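You operate a simulated robot arm through the tools that you are given. There is no shell and no other tool.

You run a simulated robot arm. Do the job below in one go: nothing can be reset, and whatever is moved stays where it is left.

TASK
Shrink the loose side of the sleeve on the bar with the blower.
Fine: half a turn of the holder faces it to the blower; the dial stays at LOW; end with the blower off and parked and the holder turned back.

The check looks at the end state, three seconds after you hand in, the way a careful person would. Anything else that was tipped, shoved, dropped, spilled or broken makes it a failure.

THE ROBOT
A 7-joint arm with a two-finger gripper, fixed in place. Base frame: the origin is on the floor under the middle of its stand, x ahead of it, y to its left, z up. Readings come in mm, degrees, newtons and seconds.
With the tool pointing down near the work surface it reaches from about 340 to 720 mm from the base axis. Its first joint turns from -66.0 to 66.0 degrees. Payload 2.45 kg.
The tool frame sits at the grasp point between the pads (the TCP): z along the fingers, y along the line on which they close. The tips reach 26 mm beyond it. The gripper opens to 96 mm; its body begins 69 mm behind the TCP.
Orientation is told as [roll, pitch, yaw] about the base's x, y, z axes, in that order, counted from this pose: with the fingers straight down and closing along the base's y, the tool's x points along the base's -x, its y along +y and its z along -z.

THE INTERFACE
- The arm moves only by the tool arm_command. Its argument "increments" is a list that holds one entry, the list of rows, each a list of 6 numbers: the shift along the tool's x, y, z in mm, then the turn, a rotation vector about the tool's x, y, z in degrees. In form: [[[tx, ty, tz, rx, ry, rz], ...]]. A call has 1 to 20 rows; each row shifts and turns the commanded pose from where the row before left it, along the tool's axes as they then stand. "fingers" is the gripper command, from -1 (fully open) to 1 (shut), values between in proportion, set as the call begins (left out, the last holds). A row lasts 0.2 s, in which the tool goes at most 50 mm and 8.6 degrees; a call with a longer step from one row to the next is refused whole, and so is a gripper value outside its range. Where a pose cannot be reached the arm comes as near as it can. A force on the tool above 40 N (or 10 N above the force at the start of the call, whichever is more), or a blocked arm, ends the call early, and 0.2 s more pass. The fingers move at their own pace (about 50 mm/s each) and stop on an object; they squeeze with about 23 N. The grip force told is the motor's: it shows also when the fingers shut on nothing. Time passes only in rows, and 0.2 s behind the last, so rows that do not move let the fingers close. The reply holds the time, the measured pose of the TCP, the force on the tool along the base axes, the opening and the grip force, in the units named above and with some noise, with the torque about the TCP (base axes, N m) and any sound that the robot's microphone picked up.
- Cameras (640 x 400 px; columns grow to the right, rows downward): "scene" is fixed at [170.8, -395, 1458.7]; the picture's right is [0.70, -0.71, 0.00], its down [-0.33, -0.33, -0.89] and it looks along [0.63, 0.62, -0.46] (base axes); focal length 319 px, centre (320, 200). "wrist" rides on the gripper at [82, 3, -98] in the tool frame; the picture's right is [-0.04, 1.00, 0.00], its down [-0.73, -0.03, -0.68] and it looks along [-0.68, -0.03, 0.73] (tool axes); focal length 256 px, centre (320, 200). There is no depth. A picture from a camera that has moved, and an enlarged one, comes with that camera's place and axes in the base frame and with its lens. The place of the scene camera against the robot may be out by one fixed shift of up to 25 mm in any direction.
- get_image(camera): a new picture of that camera. No time passes.
- inspect(camera, box): a new picture of the part [left, top, right, bottom] of that camera's present view, enlarged. No time passes.
- job_done(): hands the job in; it is judged then, once.

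Places have to be worked out from the pictures, the camera data and where the tool is seen. Open the gripper and draw the arm clear of the work before you hand the job in, unless the task says otherwise.

The tools are called as a command line: name --argument value ..., lists and objects as JSON in quotes. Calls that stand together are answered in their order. arm_command: Moves the arm, as the interface text tells. Its arguments: {"type":"object","properties":{"increments":{"type":"array"},"fingers":{"type":"number"}},"required":["increments"]} The other tools are called the same way: get_image (camera) takes a picture; inspect (camera, box) takes an enlarged picture of a part of a camera's view; job_done () hands the job in.

At the start:

```text
time_s: 0.0
position: [418.7, -221.6, 1267.3]
tool_rot: [-0.1, 0.0, 0.0]
force: [0.8, -0.1, -0.1]
moment: [0.0, -0.03, 0.0]
opening: 96.1
finger_force: 0.1
```

scene: 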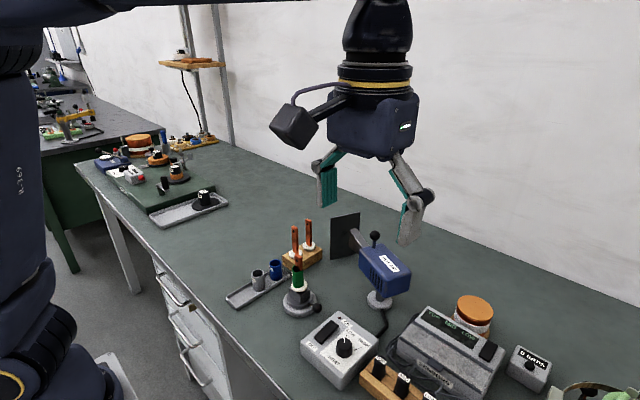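
wrist: 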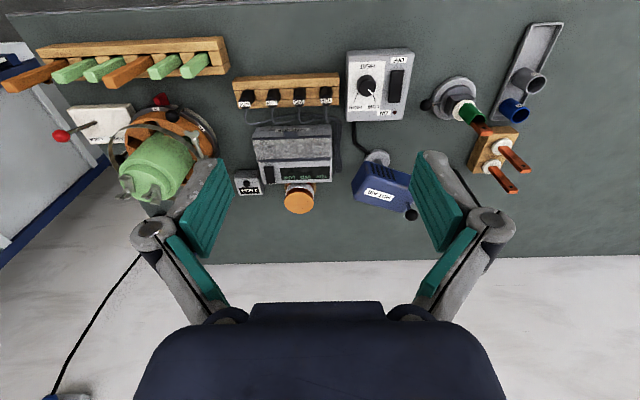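

I start by taking enlarged views of the work area in both cameras to identify the blower, its switch box, the holder and the sleeve.

inspect --camera "scene" --box '[210, 190, 430, 330]'

inspect --camera "scene" --box '[290, 270, 570, 400]'

inspect --camera "wrist" --box '[330, 20, 580, 230]'

inspect --camera "wrist" --box '[210, 40, 450, 230]'

```text
2.86 times, centred on (320, 260) of scene
camera zoom: at [170.8, -395.0, 1458.7], right [0.7, -0.71, 0.0], down [-0.33, -0.33, -0.89], along [0.63, 0.62, -0.46], focal length 911 px, centre (320, 29)
```

zoom: 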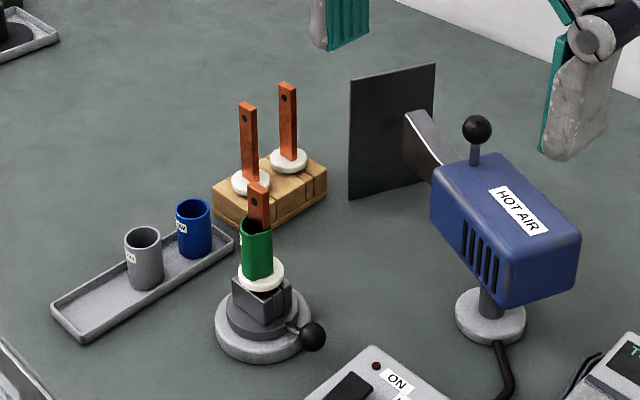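

```text
2.29 times, centred on (430, 335) of scene
camera zoom: at [170.8, -395.0, 1458.7], right [0.7, -0.71, 0.0], down [-0.33, -0.33, -0.89], along [0.63, 0.62, -0.46], focal length 729 px, centre (69, -109)
```

zoom: 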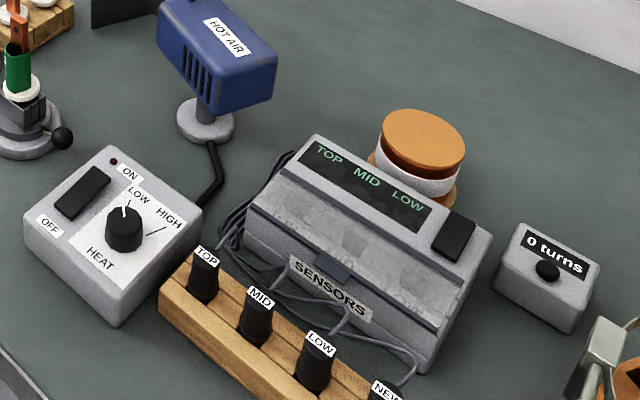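

```text
1.90 times, centred on (455, 125) of wrist
camera zoom: at [336.2, -218.8, 1364.6], right [0.04, 1.0, 0.0], down [0.73, -0.03, 0.68], along [0.68, -0.03, -0.73], focal length 488 px, centre (63, 343)
```

zoom: 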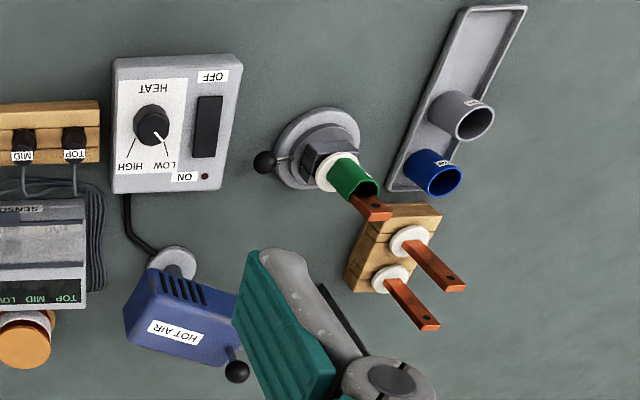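

```text
2.11 times, centred on (330, 135) of wrist
camera zoom: at [336.2, -218.8, 1364.6], right [0.04, 1.0, 0.0], down [0.73, -0.03, 0.68], along [0.68, -0.03, -0.73], focal length 539 px, centre (299, 337)
```

zoom: 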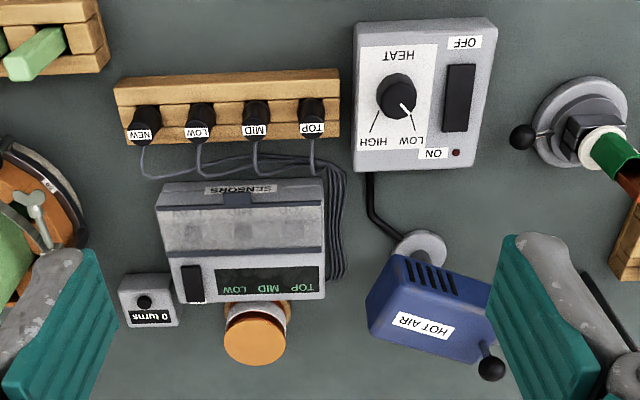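

The blower is parked facing a dark plate; the holder has a ball lever; the switch box has a rocker and a dial at LOW. I zoom in harder on the sleeve, the holder, the blower and the switch.

inspect --camera "scene" --box '[276, 245, 332, 320]'

inspect --camera "wrist" --box '[415, 65, 505, 145]'

inspect --camera "scene" --box '[325, 205, 420, 320]'

inspect --camera "wrist" --box '[340, 40, 420, 130]'

```text
5.33 times, centred on (304, 282) of scene
camera zoom: at [170.8, -395.0, 1458.7], right [0.7, -0.71, 0.0], down [-0.33, -0.33, -0.89], along [0.63, 0.62, -0.46], focal length 1701 px, centre (405, -240)
```

zoom: 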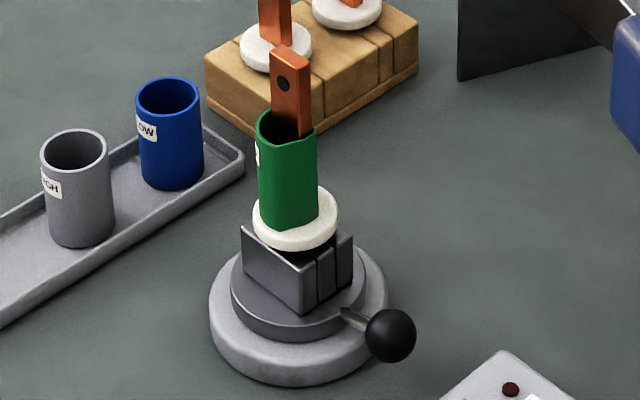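

```text
5.00 times, centred on (460, 105) of wrist
camera zoom: at [336.2, -218.8, 1364.6], right [0.04, 1.0, 0.0], down [0.73, -0.03, 0.68], along [0.68, -0.03, -0.73], focal length 1280 px, centre (-380, 675)
```

zoom: 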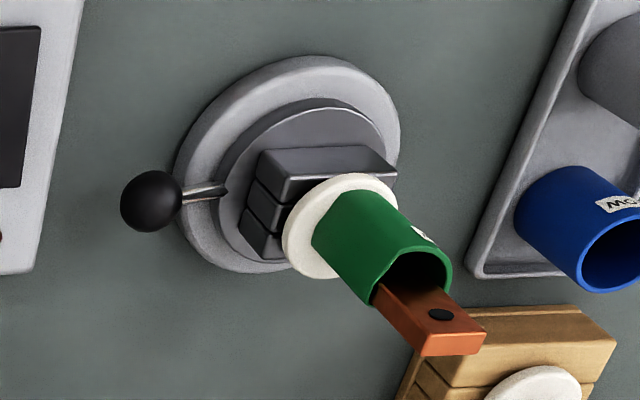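

```text
3.48 times, centred on (372, 262) of scene
camera zoom: at [170.8, -395.0, 1458.7], right [0.7, -0.71, 0.0], down [-0.33, -0.33, -0.89], along [0.63, 0.62, -0.46], focal length 1109 px, centre (137, -17)
```

zoom: 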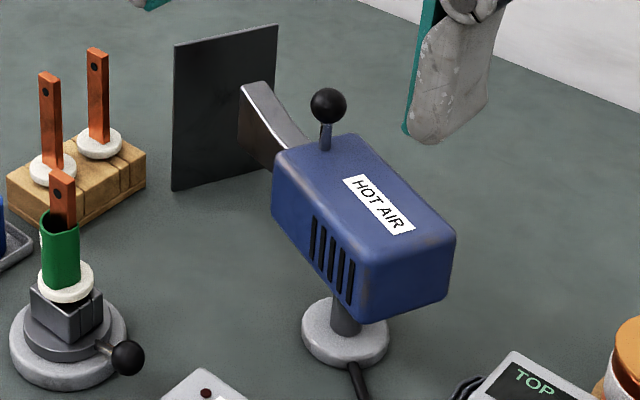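

```text
4.44 times, centred on (380, 85) of wrist
camera zoom: at [336.2, -218.8, 1364.6], right [0.04, 1.0, 0.0], down [0.73, -0.03, 0.68], along [0.68, -0.03, -0.73], focal length 1138 px, centre (53, 711)
```

zoom: 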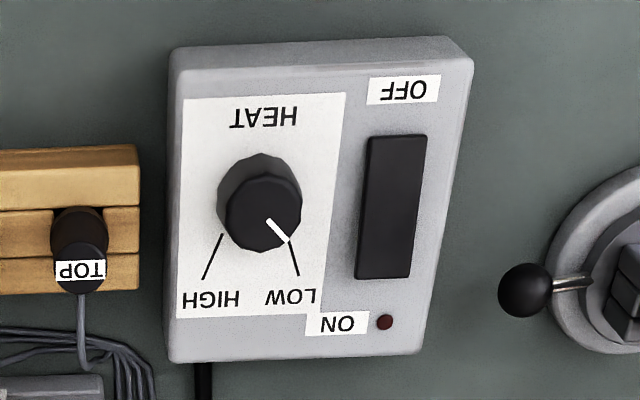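

The sleeve's gap seems to be on the side away from the blower. I estimate the holder axis at about (524, 12), its lever ball at about (520, -47, 935), and the blower base at about (650, -109). I move the arm toward +y at this safe height to get a second wrist viewpoint for triangulation.

arm_command --increments '[[[0, 45, 0, 0, 0, 0], [0, 45, 0, 0, 0, 0], [0, 45, 0, 0, 0, 0], [0, 45, 0, 0, 0, 0], [0, 45, 0, 0, 0, 0], [0, 0, 0, 0, 0, 0]]]'

```text
time_s: 1.4
position: [419.5, 5.4, 1264.2]
tool_rot: [0.0, 0.1, 0.0]
force: [0.5, 0.5, -0.7]
moment: [0.01, -0.03, 0.03]
opening: 96.2
finger_force: 0.1
```

I now have a second viewpoint and look again through both cameras.

get_image --camera "wrist"

get_image --camera "scene"

```text
taken
camera wrist: at [336.4, 7.5, 1362.7], right [0.04, 1.0, 0.0], down [0.73, -0.03, 0.68], along [0.68, -0.03, -0.73], focal length 256 px, centre (320, 200)
```

wrist: 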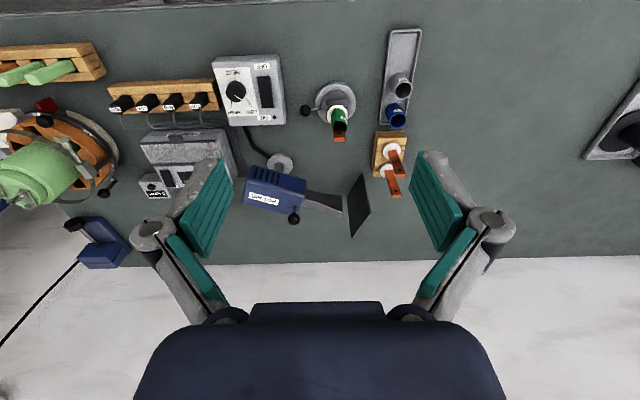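

```text
taken
```

scene: 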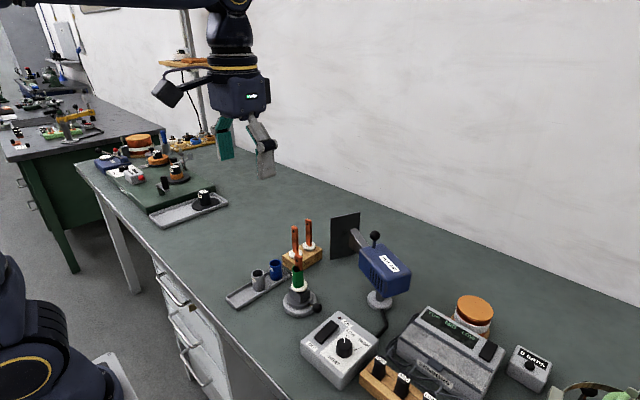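

The view is clear of the gripper now. I zoom in on the holder, the blower and plate, and the switch box for measurements.

inspect --camera "wrist" --box '[290, 60, 430, 210]'

inspect --camera "wrist" --box '[230, 140, 390, 250]'

inspect --camera "wrist" --box '[200, 40, 320, 140]'

inspect --camera "wrist" --box '[310, 75, 370, 155]'

```text
2.67 times, centred on (360, 135) of wrist
camera zoom: at [336.4, 7.5, 1362.7], right [0.04, 1.0, 0.0], down [0.73, -0.03, 0.68], along [0.68, -0.03, -0.73], focal length 683 px, centre (213, 373)
```

zoom: 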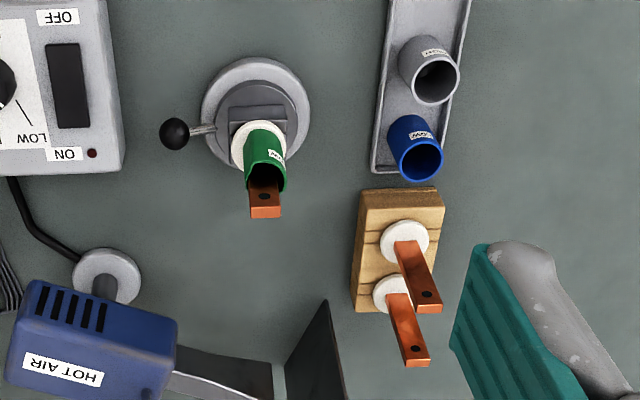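

```text
3.64 times, centred on (310, 195) of wrist
camera zoom: at [336.4, 7.5, 1362.7], right [0.04, 1.0, 0.0], down [0.73, -0.03, 0.68], along [0.68, -0.03, -0.73], focal length 931 px, centre (356, 218)
```

zoom: 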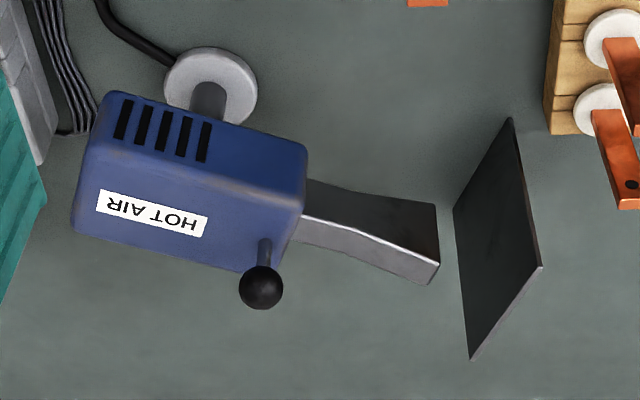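

```text
4.00 times, centred on (260, 90) of wrist
camera zoom: at [336.4, 7.5, 1362.7], right [0.04, 1.0, 0.0], down [0.73, -0.03, 0.68], along [0.68, -0.03, -0.73], focal length 1024 px, centre (560, 640)
```

zoom: 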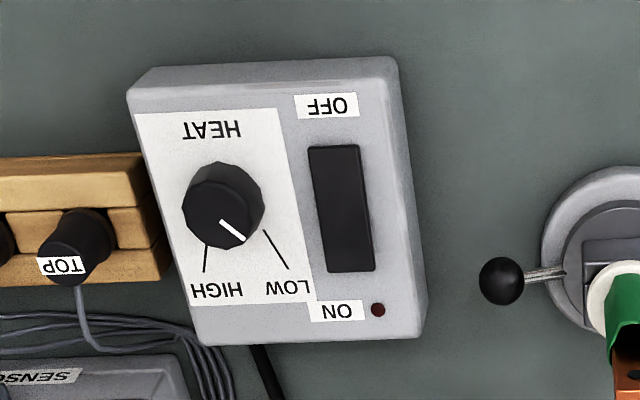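

```text
5.00 times, centred on (340, 115) of wrist
camera zoom: at [336.4, 7.5, 1362.7], right [0.04, 1.0, 0.0], down [0.73, -0.03, 0.68], along [0.68, -0.03, -0.73], focal length 1280 px, centre (220, 625)
```

zoom: 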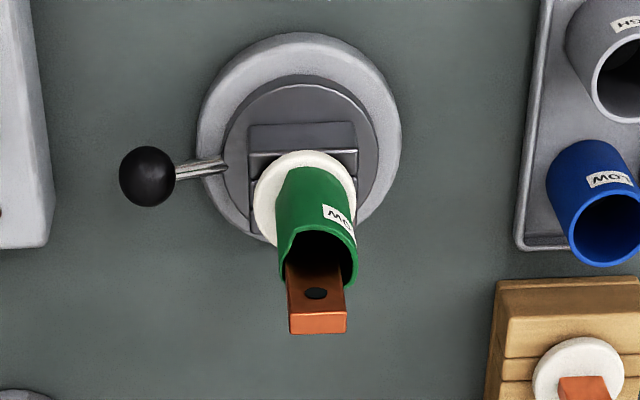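

From two wrist views I triangulate: holder axis ≈ (540, 30), bar top z ≈ 1007, lever ball ≈ (541, -28, 893), blower pivot ≈ (680, -100), blower ball ≈ (700, -58, 1024), rocker ≈ (500, -94, 907, ON end at +x), bench ≈ 855. I move high above the lever ball and turn the tool to yaw +90 so that the fingers close tangentially to the lever.

arm_command --increments '[[[-40.5, -11, 0, 0, 0, 0], [-40.5, -11, 0, 0, 0, 0], [-40.5, -11, 0, 0, 0, 0], [0, 0, 0, 0, 0, -8.18], [0, 0, 0, 0, 0, -8.18], [0, 0, 0, 0, 0, -8.18], [0, 0, 0, 0, 0, -8.18], [0, 0, 0, 0, 0, -8.18], [0, 0, 0, 0, 0, -8.18], [0, 0, 0, 0, 0, -8.18], [0, 0, 0, 0, 0, -8.18], [0, 0, 0, 0, 0, -8.18], [0, 0, 0, 0, 0, -8.18], [0, 0, 0, 0, 0, -8.18], [0, 0, 0, 0, 0, 0]]]' --fingers 0.25

```text
time_s: 4.6
position: [541.1, -29.6, 1266.8]
tool_rot: [0.1, 0.0, 90.1]
force: [-0.5, 0.0, 0.0]
moment: [0.01, 0.0, 0.0]
opening: 35.9
finger_force: 0.0
```

The tool is above the lever ball with yaw 90 and opening 36 mm. I take wrist pictures from here.

get_image --camera "wrist"

inspect --camera "wrist" --box '[240, 20, 400, 120]'

get_image --camera "scene"

```text
taken
camera wrist: at [536.0, -111.5, 1364.6], right [-1.0, 0.04, 0.0], down [0.03, 0.73, 0.68], along [0.03, 0.68, -0.73], focal length 256 px, centre (320, 200)
```

wrist: 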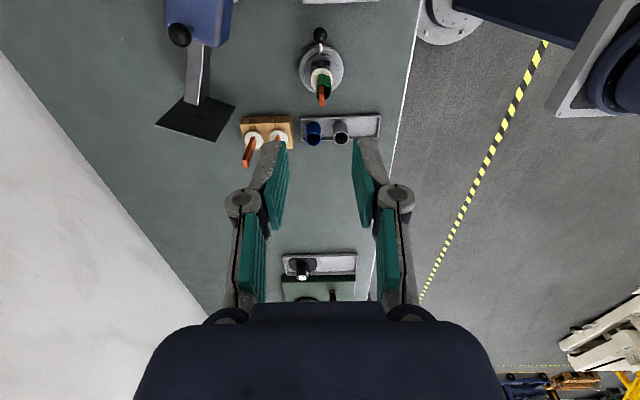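

```text
4.00 times, centred on (320, 70) of wrist
camera zoom: at [536.0, -111.5, 1364.6], right [-1.0, 0.04, 0.0], down [0.03, 0.73, 0.68], along [0.03, 0.68, -0.73], focal length 1024 px, centre (320, 720)
```

zoom: 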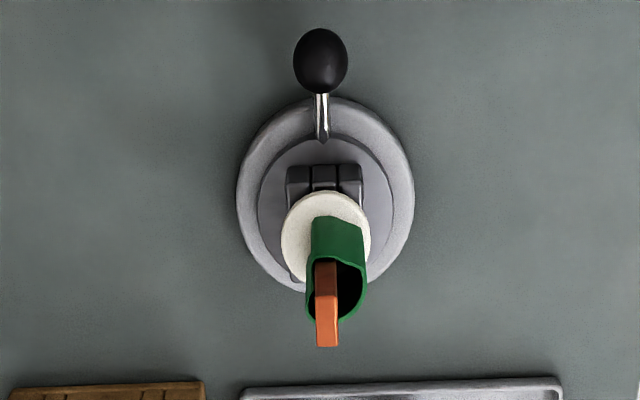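

```text
taken
```

scene: 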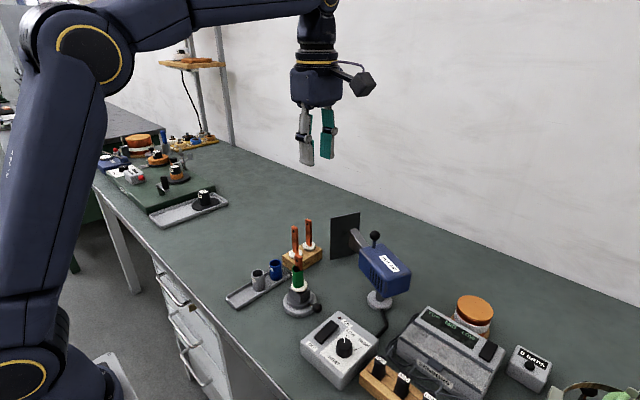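

From here the sleeve's gap appears on the robot (−x) side, so I want a near-vertical look at it. I shift 80 mm toward +y so the camera looks almost straight down the bar.

arm_command --increments '[[[-40, 0, 0, 0, 0, 0], [-40, 0, 0, 0, 0, 0], [0, 0, 0, 0, 0, 0]]]'

inspect --camera "wrist" --box '[280, 0, 360, 50]'

inspect --camera "wrist" --box '[130, 0, 400, 150]'

```text
time_s: 5.4
position: [538.8, 50.5, 1267.5]
tool_rot: [0.0, 0.0, 89.9]
force: [0.6, 0.3, -0.5]
moment: [0.0, 0.0, -0.02]
opening: 36.1
finger_force: 0.0
```

```text
8.00 times, centred on (320, 25) of wrist
camera zoom: at [534.6, -30.8, 1365.8], right [-1.0, 0.04, 0.0], down [0.03, 0.73, 0.68], along [0.03, 0.68, -0.73], focal length 2048 px, centre (320, 1600)
```

zoom: 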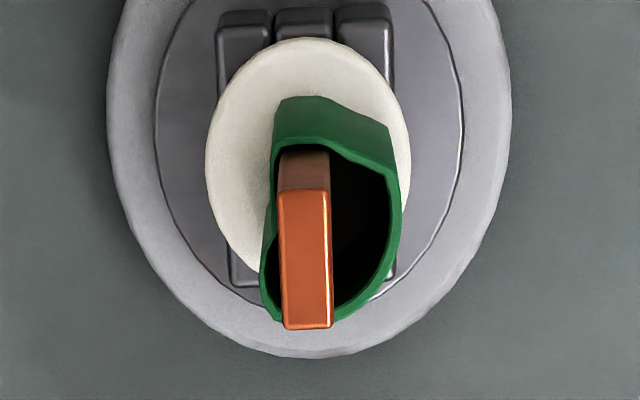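

```text
2.37 times, centred on (265, 75) of wrist
camera zoom: at [534.6, -30.8, 1365.8], right [-1.0, 0.04, 0.0], down [0.03, 0.73, 0.68], along [0.03, 0.68, -0.73], focal length 607 px, centre (450, 496)
```

zoom: 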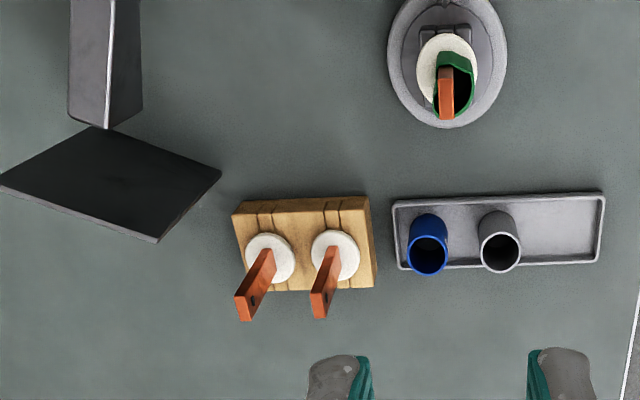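

The bar sits at (539, 31) and the sleeve bulges toward −x/+y, away from the blower, so a half turn will face it. I go back above the lever ball, lean the gripper 10° outward (away from the bar) and descend to z ≈ 1003 to check alignment.

arm_command --increments '[[[39.5, -0.6, 0, 0, 0, 0], [39.5, -0.6, 0, 0, 0, 0], [0, 0, 0, 0, -5, 0], [0, 0, 0, 0, -5, 0], [7.64, 0, 43.33, 0, 0, 0], [7.64, 0, 43.33, 0, 0, 0], [7.64, 0, 43.33, 0, 0, 0], [7.64, 0, 43.33, 0, 0, 0], [7.64, 0, 43.33, 0, 0, 0], [7.64, 0, 43.33, 0, 0, 0], [0, 0, 0, 0, 0, 0]]]'

get_image --camera "wrist"

get_image --camera "scene"

```text
time_s: 7.8
position: [545.5, -29.4, 1001.2]
tool_rot: [0.0, -10.0, 90.0]
force: [0.5, 0.2, -0.1]
moment: [-0.01, -0.01, -0.01]
opening: 36.0
finger_force: 0.1
```

```text
taken
camera wrist: at [541.8, -125.6, 1084.0], right [-1.0, 0.04, 0.01], down [0.03, 0.6, 0.8], along [0.03, 0.8, -0.61], focal length 256 px, centre (320, 200)
```

wrist: 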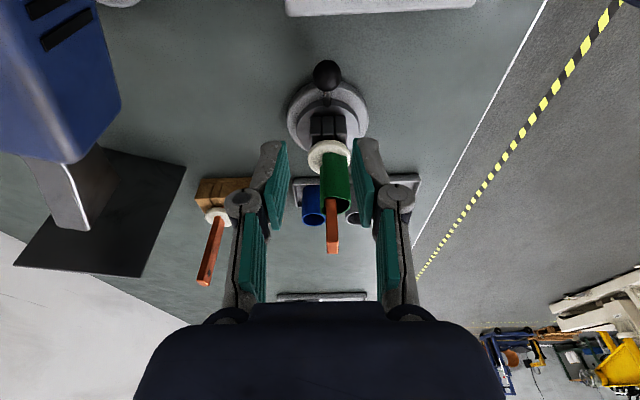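

```text
taken
```

scene: 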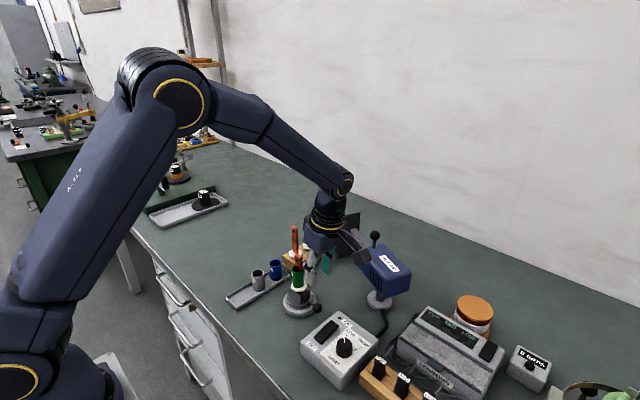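

The ball lies at x ≈ 539.5, about 6 mm to the tool's +y from the TCP, and between the fingers otherwise. I shift 6 mm and descend to z ≈ 905 with the fingers straddling the ball.

arm_command --increments '[[[0, 6, 0, 0, 0, 0], [6.94, 0, 39.4, 0, 0, 0], [5.2, 0, 29.5, 0, 0, 0], [0, 0, 0, 0, 0, 0]]]'

get_image --camera "wrist"

inspect --camera "scene" --box '[250, 200, 390, 330]'

```text
time_s: 8.8
position: [536.2, -30.1, 930.5]
tool_rot: [0.0, -9.9, 90.0]
force: [-0.5, 0.3, -0.7]
moment: [-0.03, -0.03, 0.0]
opening: 36.1
finger_force: 0.1
```

```text
taken
camera wrist: at [532.0, -127.6, 1012.8], right [-1.0, 0.04, 0.01], down [0.03, 0.6, 0.8], along [0.03, 0.8, -0.61], focal length 256 px, centre (320, 200)
```

wrist: 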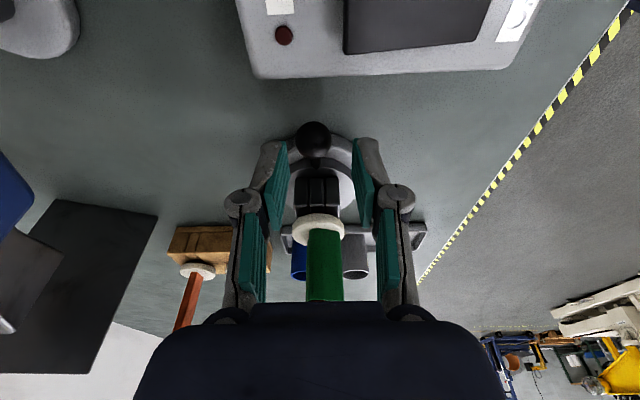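

```text
3.08 times, centred on (320, 265) of scene
camera zoom: at [170.8, -395.0, 1458.7], right [0.7, -0.71, 0.0], down [-0.33, -0.33, -0.89], along [0.63, 0.62, -0.46], focal length 981 px, centre (320, 0)
```

zoom: 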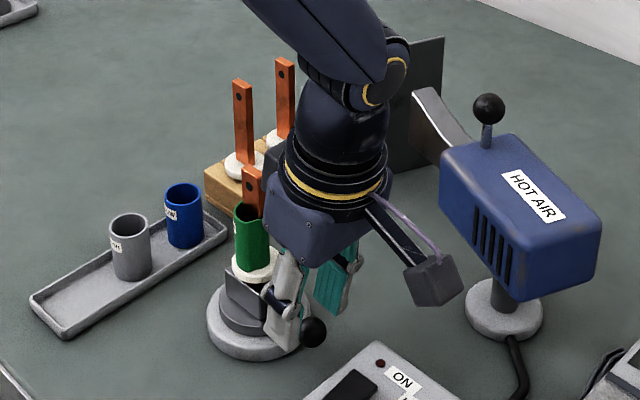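

The ball is still at x ≈ 539.5 while the TCP reads 536.2, so I correct 3 mm and lower the last 24 mm slowly so the fingertips straddle the ball.

arm_command --increments '[[[0, -3, 0, 0, 0, 0], [2.1, 0, 11.8, 0, 0, 0], [2.1, 0, 11.8, 0, 0, 0], [0, 0, 0, 0, 0, 0]]]'

get_image --camera "wrist"

inspect --camera "scene" --box '[250, 200, 390, 330]'

```text
time_s: 9.8
position: [538.9, -28.9, 908.0]
tool_rot: [0.0, -10.0, 90.1]
force: [-0.1, 0.0, 0.4]
moment: [0.04, -0.01, 0.02]
opening: 36.0
finger_force: 0.0
```

```text
taken
camera wrist: at [534.4, -127.1, 989.4], right [-1.0, 0.04, 0.01], down [0.03, 0.6, 0.8], along [0.03, 0.8, -0.61], focal length 256 px, centre (320, 200)
```

wrist: 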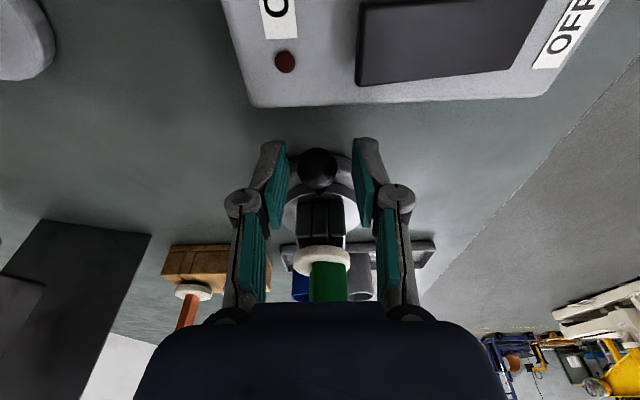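

```text
3.08 times, centred on (320, 265) of scene
camera zoom: at [170.8, -395.0, 1458.7], right [0.7, -0.71, 0.0], down [-0.33, -0.33, -0.89], along [0.63, 0.62, -0.46], focal length 981 px, centre (320, 0)
```

zoom: 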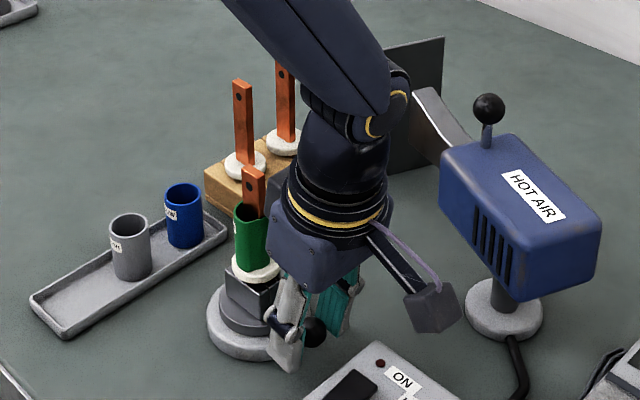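

The ball is centred between the fingertips. I narrow the opening to a loose cage (~27 mm) and try a first small clockwise arc of 20° about the holder axis, watching the force.

arm_command --increments '[[[0, 0, 0, 0, 0, 0], [0, 0, 0, 0, 0, 0], [-0.22, 5.18, 0.04, 0.87, 0, 4.92], [-0.22, 5.18, 0.04, 0.87, 0, 4.92], [-0.22, 5.18, 0.04, 0.87, 0, 4.92], [-0.22, 5.18, 0.04, 0.87, 0, 4.92], [0, 0, 0, 0, 0, 0]]]' --fingers 0.44

get_image --camera "wrist"

inspect --camera "scene" --box '[250, 200, 390, 330]'

```text
time_s: 11.4
position: [517.4, -24.4, 908.3]
tool_rot: [-0.1, -10.0, 69.9]
force: [-0.6, 0.1, -0.2]
moment: [0.01, -0.03, -0.02]
opening: 27.3
finger_force: 0.0
```

```text
taken
camera wrist: at [480.1, -114.8, 991.1], right [-0.92, 0.38, 0.01], down [0.23, 0.56, 0.8], along [0.3, 0.74, -0.61], focal length 256 px, centre (320, 200)
```

wrist: 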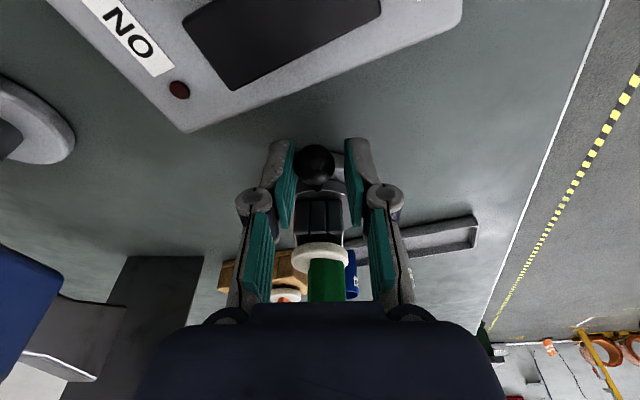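

```text
3.08 times, centred on (320, 265) of scene
camera zoom: at [170.8, -395.0, 1458.7], right [0.7, -0.71, 0.0], down [-0.33, -0.33, -0.89], along [0.63, 0.62, -0.46], focal length 981 px, centre (320, 0)
```

zoom: 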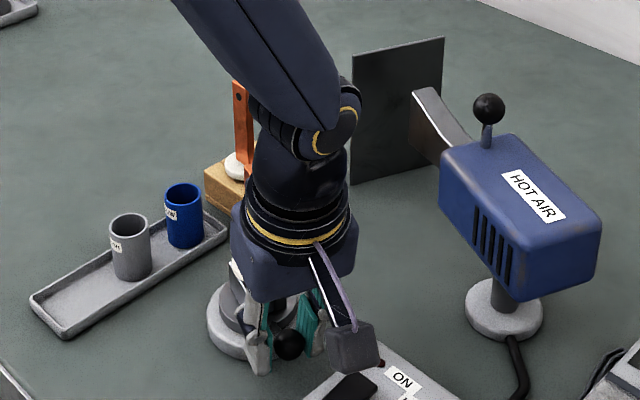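

The lever follows with negligible force (ball centred, the vice block rotated with the tool). I continue clockwise by another 40°.

arm_command --increments '[[[-0.22, 5.18, 0.04, 0.87, 0, 4.92], [-0.22, 5.18, 0.04, 0.87, 0, 4.92], [-0.22, 5.18, 0.04, 0.87, 0, 4.92], [-0.22, 5.18, 0.04, 0.87, 0, 4.92], [-0.22, 5.18, 0.04, 0.87, 0, 4.92], [-0.22, 5.18, 0.04, 0.87, 0, 4.92], [-0.22, 5.18, 0.04, 0.87, 0, 4.92], [-0.22, 5.18, 0.04, 0.87, 0, 4.92], [0, 0, 0, 0, 0, 0]]]'

get_image --camera "wrist"

get_image --camera "scene"

```text
time_s: 13.4
position: [487.6, 2.1, 908.1]
tool_rot: [0.0, -9.9, 30.0]
force: [0.1, -0.7, -0.9]
moment: [0.04, -0.07, -0.04]
opening: 27.1
finger_force: 0.1
```

```text
taken
camera wrist: at [399.7, -44.3, 991.0], right [-0.46, 0.89, 0.01], down [0.54, 0.28, 0.8], along [0.7, 0.37, -0.61], focal length 256 px, centre (320, 200)
```

wrist: 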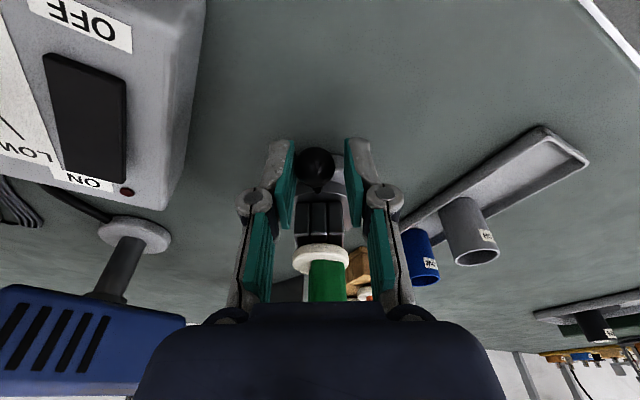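

```text
taken
```

scene: 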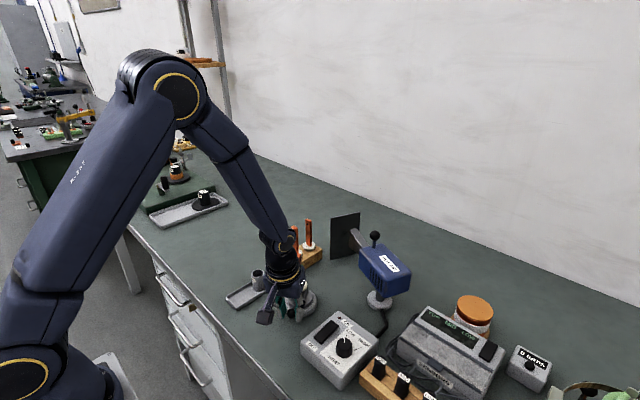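

The lever still follows smoothly. I continue 60° further, to yaw −30.

arm_command --increments '[[[-0.22, 5.18, 0.04, 0.87, 0, 4.92], [-0.22, 5.18, 0.04, 0.87, 0, 4.92], [-0.22, 5.18, 0.04, 0.87, 0, 4.92], [-0.22, 5.18, 0.04, 0.87, 0, 4.92], [-0.22, 5.18, 0.04, 0.87, 0, 4.92], [-0.22, 5.18, 0.04, 0.87, 0, 4.92], [-0.22, 5.18, 0.04, 0.87, 0, 4.92], [-0.22, 5.18, 0.04, 0.87, 0, 4.92], [-0.22, 5.18, 0.04, 0.87, 0, 4.92], [-0.22, 5.18, 0.04, 0.87, 0, 4.92], [-0.22, 5.18, 0.04, 0.87, 0, 4.92], [-0.22, 5.18, 0.04, 0.87, 0, 4.92], [0, 0, 0, 0, 0, 0]]]'

get_image --camera "wrist"

inspect --camera "scene" --box '[200, 200, 400, 330]'

```text
time_s: 16.2
position: [485.7, 61.9, 909.8]
tool_rot: [0.0, -10.0, -30.0]
force: [0.8, 0.0, 0.3]
moment: [0.02, -0.01, 0.02]
opening: 27.0
finger_force: 0.0
```

```text
taken
camera wrist: at [401.6, 112.9, 992.2], right [0.53, 0.85, 0.01], down [0.51, -0.33, 0.8], along [0.68, -0.42, -0.6], focal length 256 px, centre (320, 200)
```

wrist: 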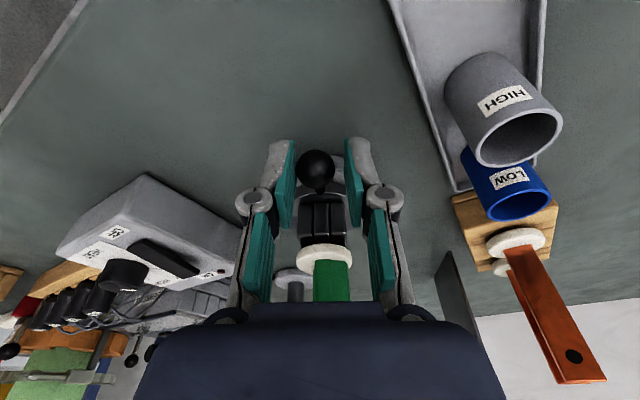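

```text
3.08 times, centred on (300, 265) of scene
camera zoom: at [170.8, -395.0, 1458.7], right [0.7, -0.71, 0.0], down [-0.33, -0.33, -0.89], along [0.63, 0.62, -0.46], focal length 981 px, centre (382, 0)
```

zoom: 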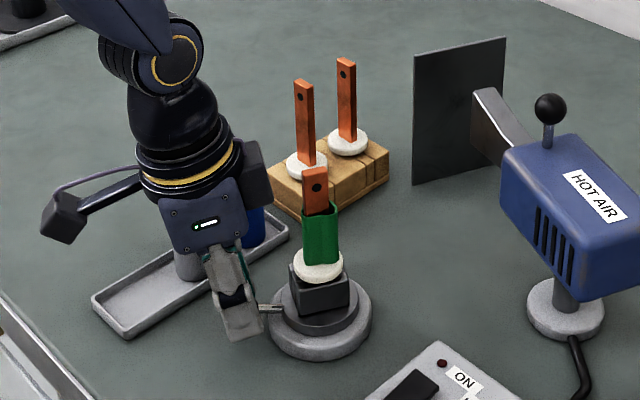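

All is clear and following. I do the next 31.5° and check the clearance to the tray, cups and spare bars before finishing.

arm_command --increments '[[[-0.245, 5.435, 0.043, 0.91, 0, 5.17], [-0.245, 5.435, 0.043, 0.91, 0, 5.17], [-0.245, 5.435, 0.043, 0.91, 0, 5.17], [-0.245, 5.435, 0.043, 0.91, 0, 5.17], [-0.245, 5.435, 0.043, 0.91, 0, 5.17], [-0.245, 5.435, 0.043, 0.91, 0, 5.17], [0, 0, 0, 0, 0, 0]]]'

get_image --camera "wrist"

inspect --camera "scene" --box '[200, 200, 400, 330]'

```text
time_s: 17.8
position: [507.1, 84.1, 908.1]
tool_rot: [0.0, -10.1, -61.5]
force: [-0.1, 0.1, 0.3]
moment: [0.04, 0.0, 0.02]
opening: 27.0
finger_force: 0.0
```

```text
taken
camera wrist: at [462.4, 171.3, 992.1], right [0.9, 0.44, 0.01], down [0.26, -0.54, 0.8], along [0.36, -0.71, -0.6], focal length 256 px, centre (320, 200)
```

wrist: 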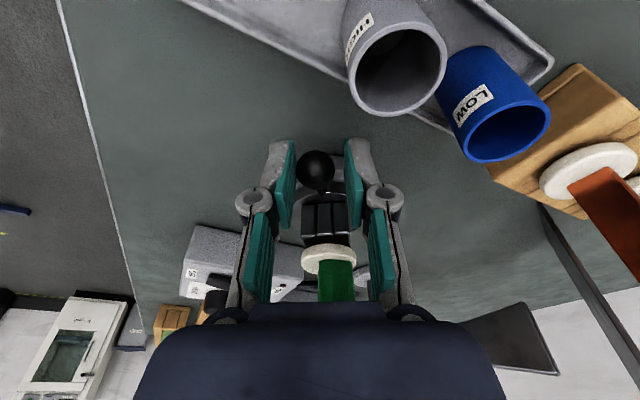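

```text
3.08 times, centred on (300, 265) of scene
camera zoom: at [170.8, -395.0, 1458.7], right [0.7, -0.71, 0.0], down [-0.33, -0.33, -0.89], along [0.63, 0.62, -0.46], focal length 981 px, centre (382, 0)
```

zoom: 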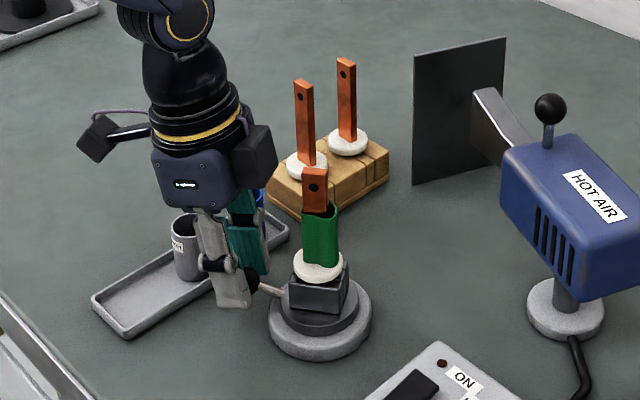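

The path is clear: ball resting on the trailing finger, cups and spare bars well apart. I finish the half turn with the last 31.5° (including the ~3° cage play).

arm_command --increments '[[[-0.245, 5.435, 0.043, 0.91, 0, 5.17], [-0.245, 5.435, 0.043, 0.91, 0, 5.17], [-0.245, 5.435, 0.043, 0.91, 0, 5.17], [-0.245, 5.435, 0.043, 0.91, 0, 5.17], [-0.245, 5.435, 0.043, 0.91, 0, 5.17], [-0.245, 5.435, 0.043, 0.91, 0, 5.17], [0, 0, 0, 0, 0, 0]]]'

get_image --camera "wrist"

inspect --camera "scene" --box '[200, 200, 400, 330]'

```text
time_s: 19.4
position: [540.2, 90.1, 910.2]
tool_rot: [0.1, -10.0, -93.0]
force: [0.4, -0.4, 0.3]
moment: [-0.01, 0.0, -0.02]
opening: 27.0
finger_force: 0.0
```

```text
taken
camera wrist: at [547.4, 187.1, 992.0], right [1.0, -0.09, 0.01], down [-0.06, -0.6, 0.8], along [-0.07, -0.79, -0.6], focal length 256 px, centre (320, 200)
```

wrist: 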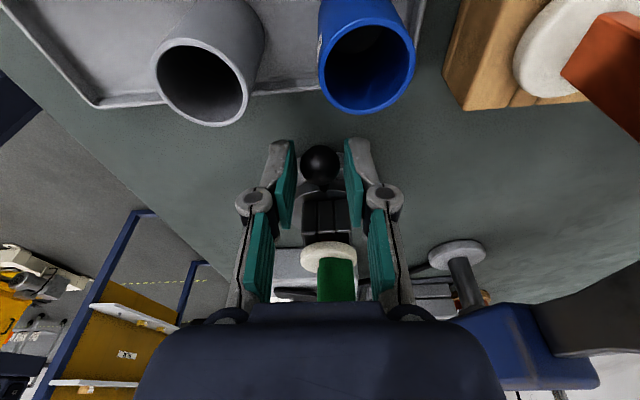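

```text
3.08 times, centred on (300, 265) of scene
camera zoom: at [170.8, -395.0, 1458.7], right [0.7, -0.71, 0.0], down [-0.33, -0.33, -0.89], along [0.63, 0.62, -0.46], focal length 981 px, centre (382, 0)
```

zoom: 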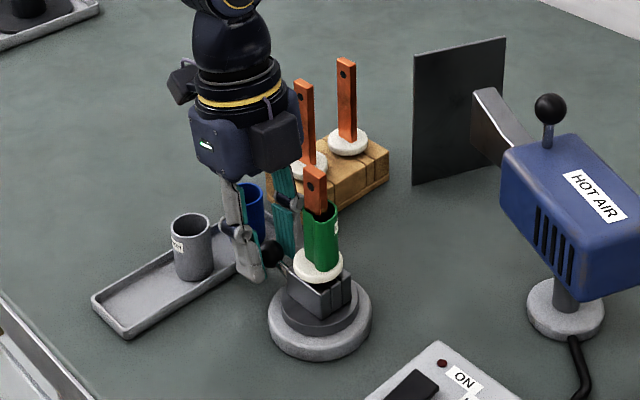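

The half turn is done: the ball now sits at about (539, 88), i.e. 180° from the start. I open slightly and rise vertically clear of the bar.

arm_command --increments '[[[0, 0, 0, 0, 0, 0], [-3.47, 0, -19.7, 0, 0, 0], [-6.94, 0, -39.4, 0, 0, 0], [-7.64, 0, -43.33, 0, 0, 0], [-7.64, 0, -43.33, 0, 0, 0], [-7.64, 0, -43.33, 0, 0, 0], [-7.64, 0, -43.33, 0, 0, 0], [0, 0, 0, 0, 0, 0]]]' --fingers 0.25

get_image --camera "wrist"

inspect --camera "scene" --box '[230, 200, 400, 330]'

```text
time_s: 21.2
position: [536.6, 88.1, 1146.9]
tool_rot: [0.0, -10.0, -93.1]
force: [0.4, -0.6, -0.5]
moment: [0.01, 0.0, -0.01]
opening: 35.8
finger_force: 0.0
```

```text
taken
camera wrist: at [544.1, 185.5, 1229.9], right [1.0, -0.09, 0.01], down [-0.06, -0.6, 0.8], along [-0.07, -0.79, -0.6], focal length 256 px, centre (320, 200)
```

wrist: 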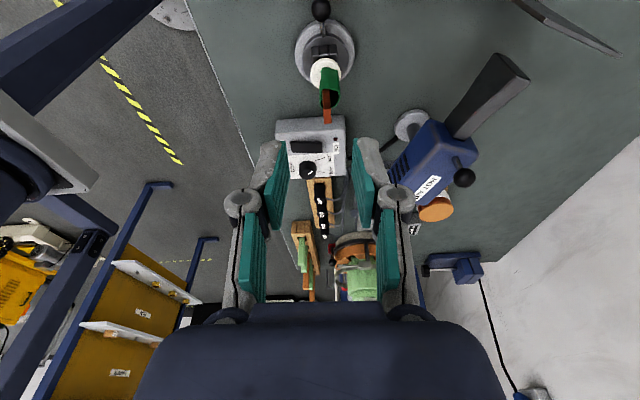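

```text
3.08 times, centred on (315, 265) of scene
camera zoom: at [170.8, -395.0, 1458.7], right [0.7, -0.71, 0.0], down [-0.33, -0.33, -0.89], along [0.63, 0.62, -0.46], focal length 981 px, centre (335, 0)
```

zoom: 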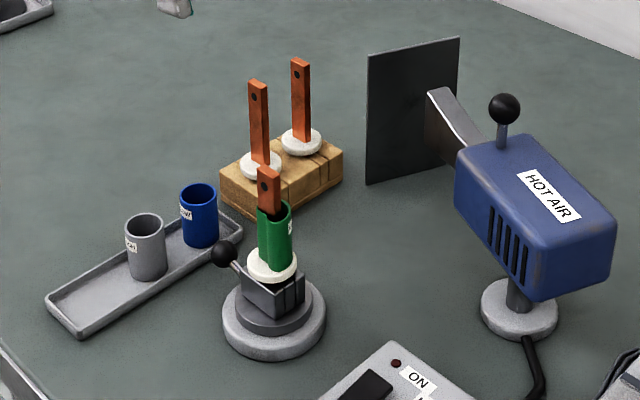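

The lever stands at +y and the sleeve's labelled bulge now faces the blower side. Ball of the blower re-measured at (699, −58, 1024). I straighten the tool (lean 0, yaw −90) and travel at z ≈ 1147 to above that ball.

arm_command --increments '[[[0, 0, 0, 0, 5, 0], [0, 0, 0, 0, 5, 0], [0, 0, 0, 0, 0, -3], [-29.2, 32.6, 0, 0, 0, 0], [-29.2, 32.6, 0, 0, 0, 0], [-29.2, 32.6, 0, 0, 0, 0], [-29.2, 32.6, 0, 0, 0, 0], [-29.2, 32.6, 0, 0, 0, 0], [0, 0, 0, 0, 0, 0]]]'

get_image --camera "wrist"

get_image --camera "scene"

```text
time_s: 23.2
position: [684.8, -46.2, 1148.1]
tool_rot: [0.1, 0.0, -89.9]
force: [-0.2, -0.8, 0.1]
moment: [-0.03, -0.01, 0.0]
opening: 35.9
finger_force: 0.1
out of reach, approached as far as the arm can: row 8
```

```text
taken
camera wrist: at [687.0, 35.2, 1246.2], right [1.0, -0.04, 0.0], down [-0.03, -0.73, 0.68], along [-0.03, -0.68, -0.73], focal length 256 px, centre (320, 200)
```

wrist: 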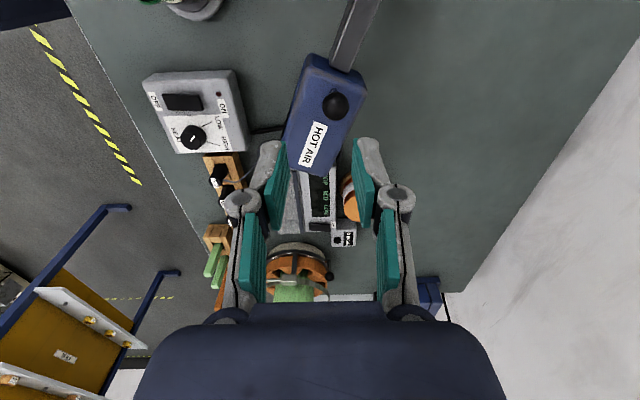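

```text
taken
```

scene: 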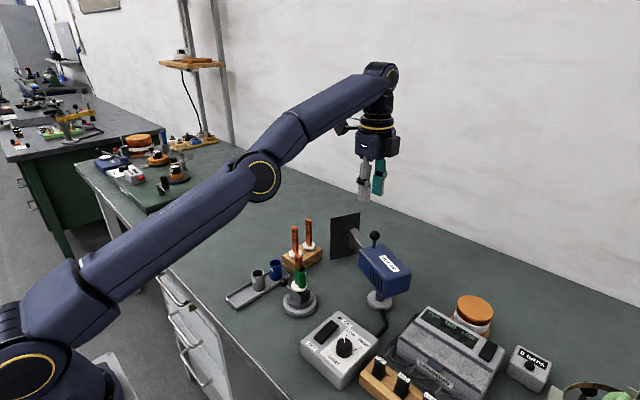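

The arm hit its reach limit at this height (x = 685 instead of 699). Reach grows lower down, so I lower to z ≈ 1080 (tips still above the ball) with a wider opening and see how far it gets.

arm_command --increments '[[[0, 0, 34, 0, 0, 0], [0, 0, 33, 0, 0, 0], [0, 0, 0, 0, 0, 0]]]' --fingers -0.25

get_image --camera "wrist"

```text
time_s: 24.0
position: [704.2, -46.3, 1088.1]
tool_rot: [0.0, -0.1, -90.0]
force: [-0.5, 1.3, 0.0]
moment: [0.01, -0.02, -0.02]
opening: 60.0
finger_force: 0.1
out of reach, approached as far as the arm can: row 1, 2
```

```text
taken
camera wrist: at [706.2, 35.7, 1186.7], right [1.0, -0.04, 0.0], down [-0.03, -0.73, 0.68], along [-0.03, -0.68, -0.73], focal length 256 px, centre (320, 200)
```

wrist: 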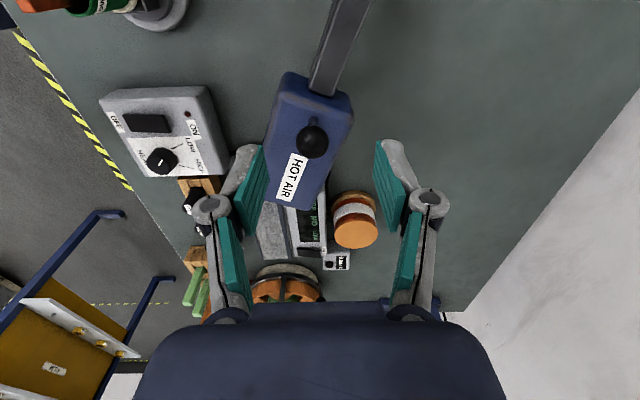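

The reading is (704, −46, 1088), near the reach limit and not quite what I commanded. I hold still for a moment to see where it settles.

arm_command --increments '[[[0, 0, 0, 0, 0, 0], [0, 0, 0, 0, 0, 0], [0, 0, 0, 0, 0, 0]]]'

```text
time_s: 24.8
position: [702.9, -46.1, 1089.1]
tool_rot: [0.0, -0.1, -90.0]
force: [0.7, -0.3, -0.2]
moment: [0.01, -0.01, 0.0]
opening: 59.9
finger_force: 0.0
```

It settled at (703, −46, 1089) and is reachable there. The ball reads (697, −57.5, 1024), so I shift to it and lower in steps to z ≈ 1033 with the fingers wide around the ball.

arm_command --increments '[[[-11.5, -5, 5, 0, 0, 0], [0, 0, 20, 0, 0, 0], [0, 0, 18, 0, 0, 0], [0, 0, 0, 0, 0, 0]]]'

get_image --camera "wrist"

inspect --camera "scene" --box '[310, 180, 440, 320]'

```text
time_s: 25.8
position: [713.1, -57.3, 1047.3]
tool_rot: [-0.1, 0.0, -89.9]
force: [-0.2, -0.8, 0.7]
moment: [0.03, 0.0, 0.04]
opening: 60.3
finger_force: 0.1
out of reach, approached as far as the arm can: row 1, 2, 3
```

```text
taken
camera wrist: at [715.7, 23.6, 1145.8], right [1.0, -0.04, 0.0], down [-0.03, -0.73, 0.68], along [-0.03, -0.68, -0.73], focal length 256 px, centre (320, 200)
```

wrist: 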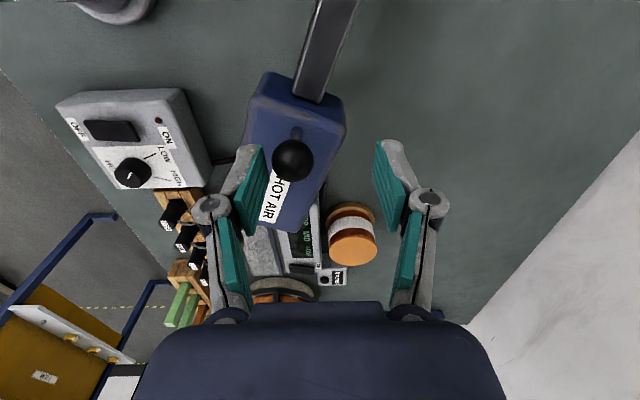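

```text
2.86 times, centred on (375, 250) of scene
camera zoom: at [170.8, -395.0, 1458.7], right [0.7, -0.71, 0.0], down [-0.33, -0.33, -0.89], along [0.63, 0.62, -0.46], focal length 911 px, centre (163, 57)
```

zoom: 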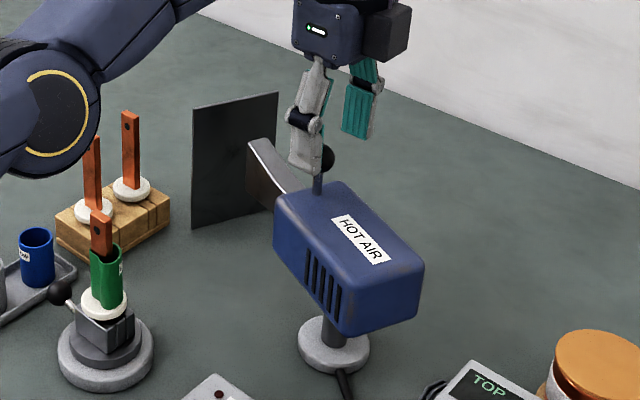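

The arm slid along its reach boundary: y and z went as commanded but x drifted to 713. The ball is still inside the 60 mm opening, so I pull purely inward by 15 mm in small steps to get off the boundary.

arm_command --increments '[[[0, -5, 0, 0, 0, 0], [0, -5, 0, 0, 0, 0], [0, -5, 0, 0, 0, 0], [0, 0, 0, 0, 0, 0]]]'

get_image --camera "wrist"

```text
time_s: 26.8
position: [713.2, -56.7, 1047.7]
tool_rot: [-0.2, 0.0, -89.9]
force: [-1.4, -0.2, -0.3]
moment: [-0.04, -0.01, 0.0]
opening: 59.9
finger_force: 0.0
out of reach, approached as far as the arm can: row 1, 2, 3
```

```text
taken
camera wrist: at [715.6, 23.6, 1145.9], right [1.0, -0.04, 0.0], down [-0.03, -0.73, 0.68], along [-0.03, -0.68, -0.73], focal length 256 px, centre (320, 200)
```

wrist: 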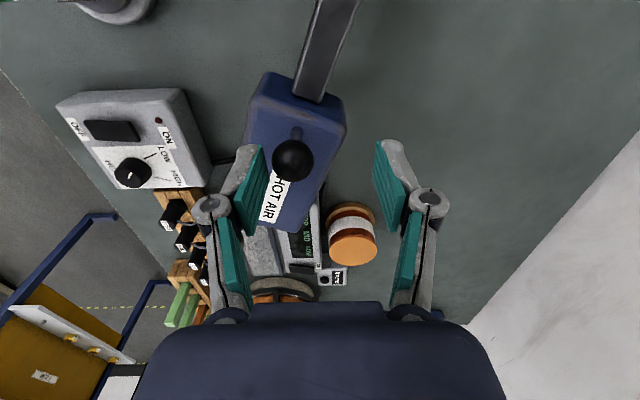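

The solver is stuck at the straight-elbow boundary for small inward steps. I rise clear of the ball first (tangential motion still works), then try a larger inward step in free space.

arm_command --increments '[[[0, 0, -20, 0, 0, 0], [0, 0, -25, 0, 0, 0], [0, 0, -30, 0, 0, 0], [0, 0, 0, 0, 0, 0]]]'

arm_command --increments '[[[0, -45, 0, 0, 0, 0], [0, 0, 0, 0, 0, 0]]]'

```text
time_s: 27.8
position: [695.1, -48.6, 1118.0]
tool_rot: [-0.1, 0.1, -89.9]
force: [-0.4, 0.4, 0.5]
moment: [0.02, -0.02, -0.01]
opening: 60.1
finger_force: 0.1
out of reach, approached as far as the arm can: row 2, 3
```

```text
time_s: 28.4
position: [689.3, -52.3, 1128.3]
tool_rot: [0.0, 0.0, -89.8]
force: [-0.3, -0.2, -0.2]
moment: [-0.01, 0.02, -0.03]
opening: 59.8
finger_force: 0.0
out of reach, approached as far as the arm can: row 1
```

It only slid along the boundary. I command several larger inward rows in this free space to bend the elbow again.

arm_command --increments '[[[0, -45, 0, 0, 0, 0], [0, -45, 0, 0, 0, 0], [0, -45, 0, 0, 0, 0], [0, 0, 0, 0, 0, 0]]]'

get_image --camera "scene"

```text
time_s: 29.4
position: [673.5, -62.3, 1164.3]
tool_rot: [0.0, 0.0, -89.8]
force: [0.8, 0.0, 0.5]
moment: [0.0, 0.01, 0.0]
opening: 60.1
finger_force: 0.0
out of reach, approached as far as the arm can: row 1, 2, 3
```

```text
taken
```

scene: 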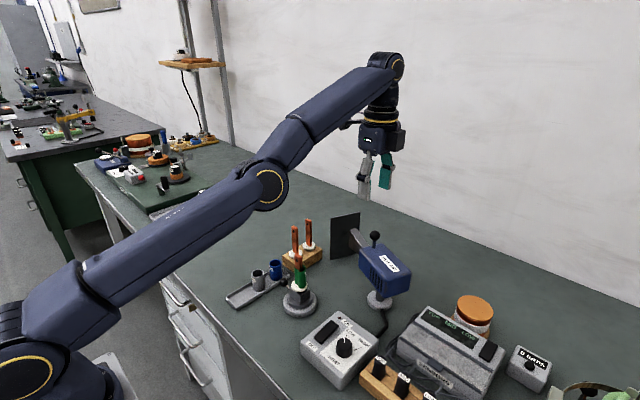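

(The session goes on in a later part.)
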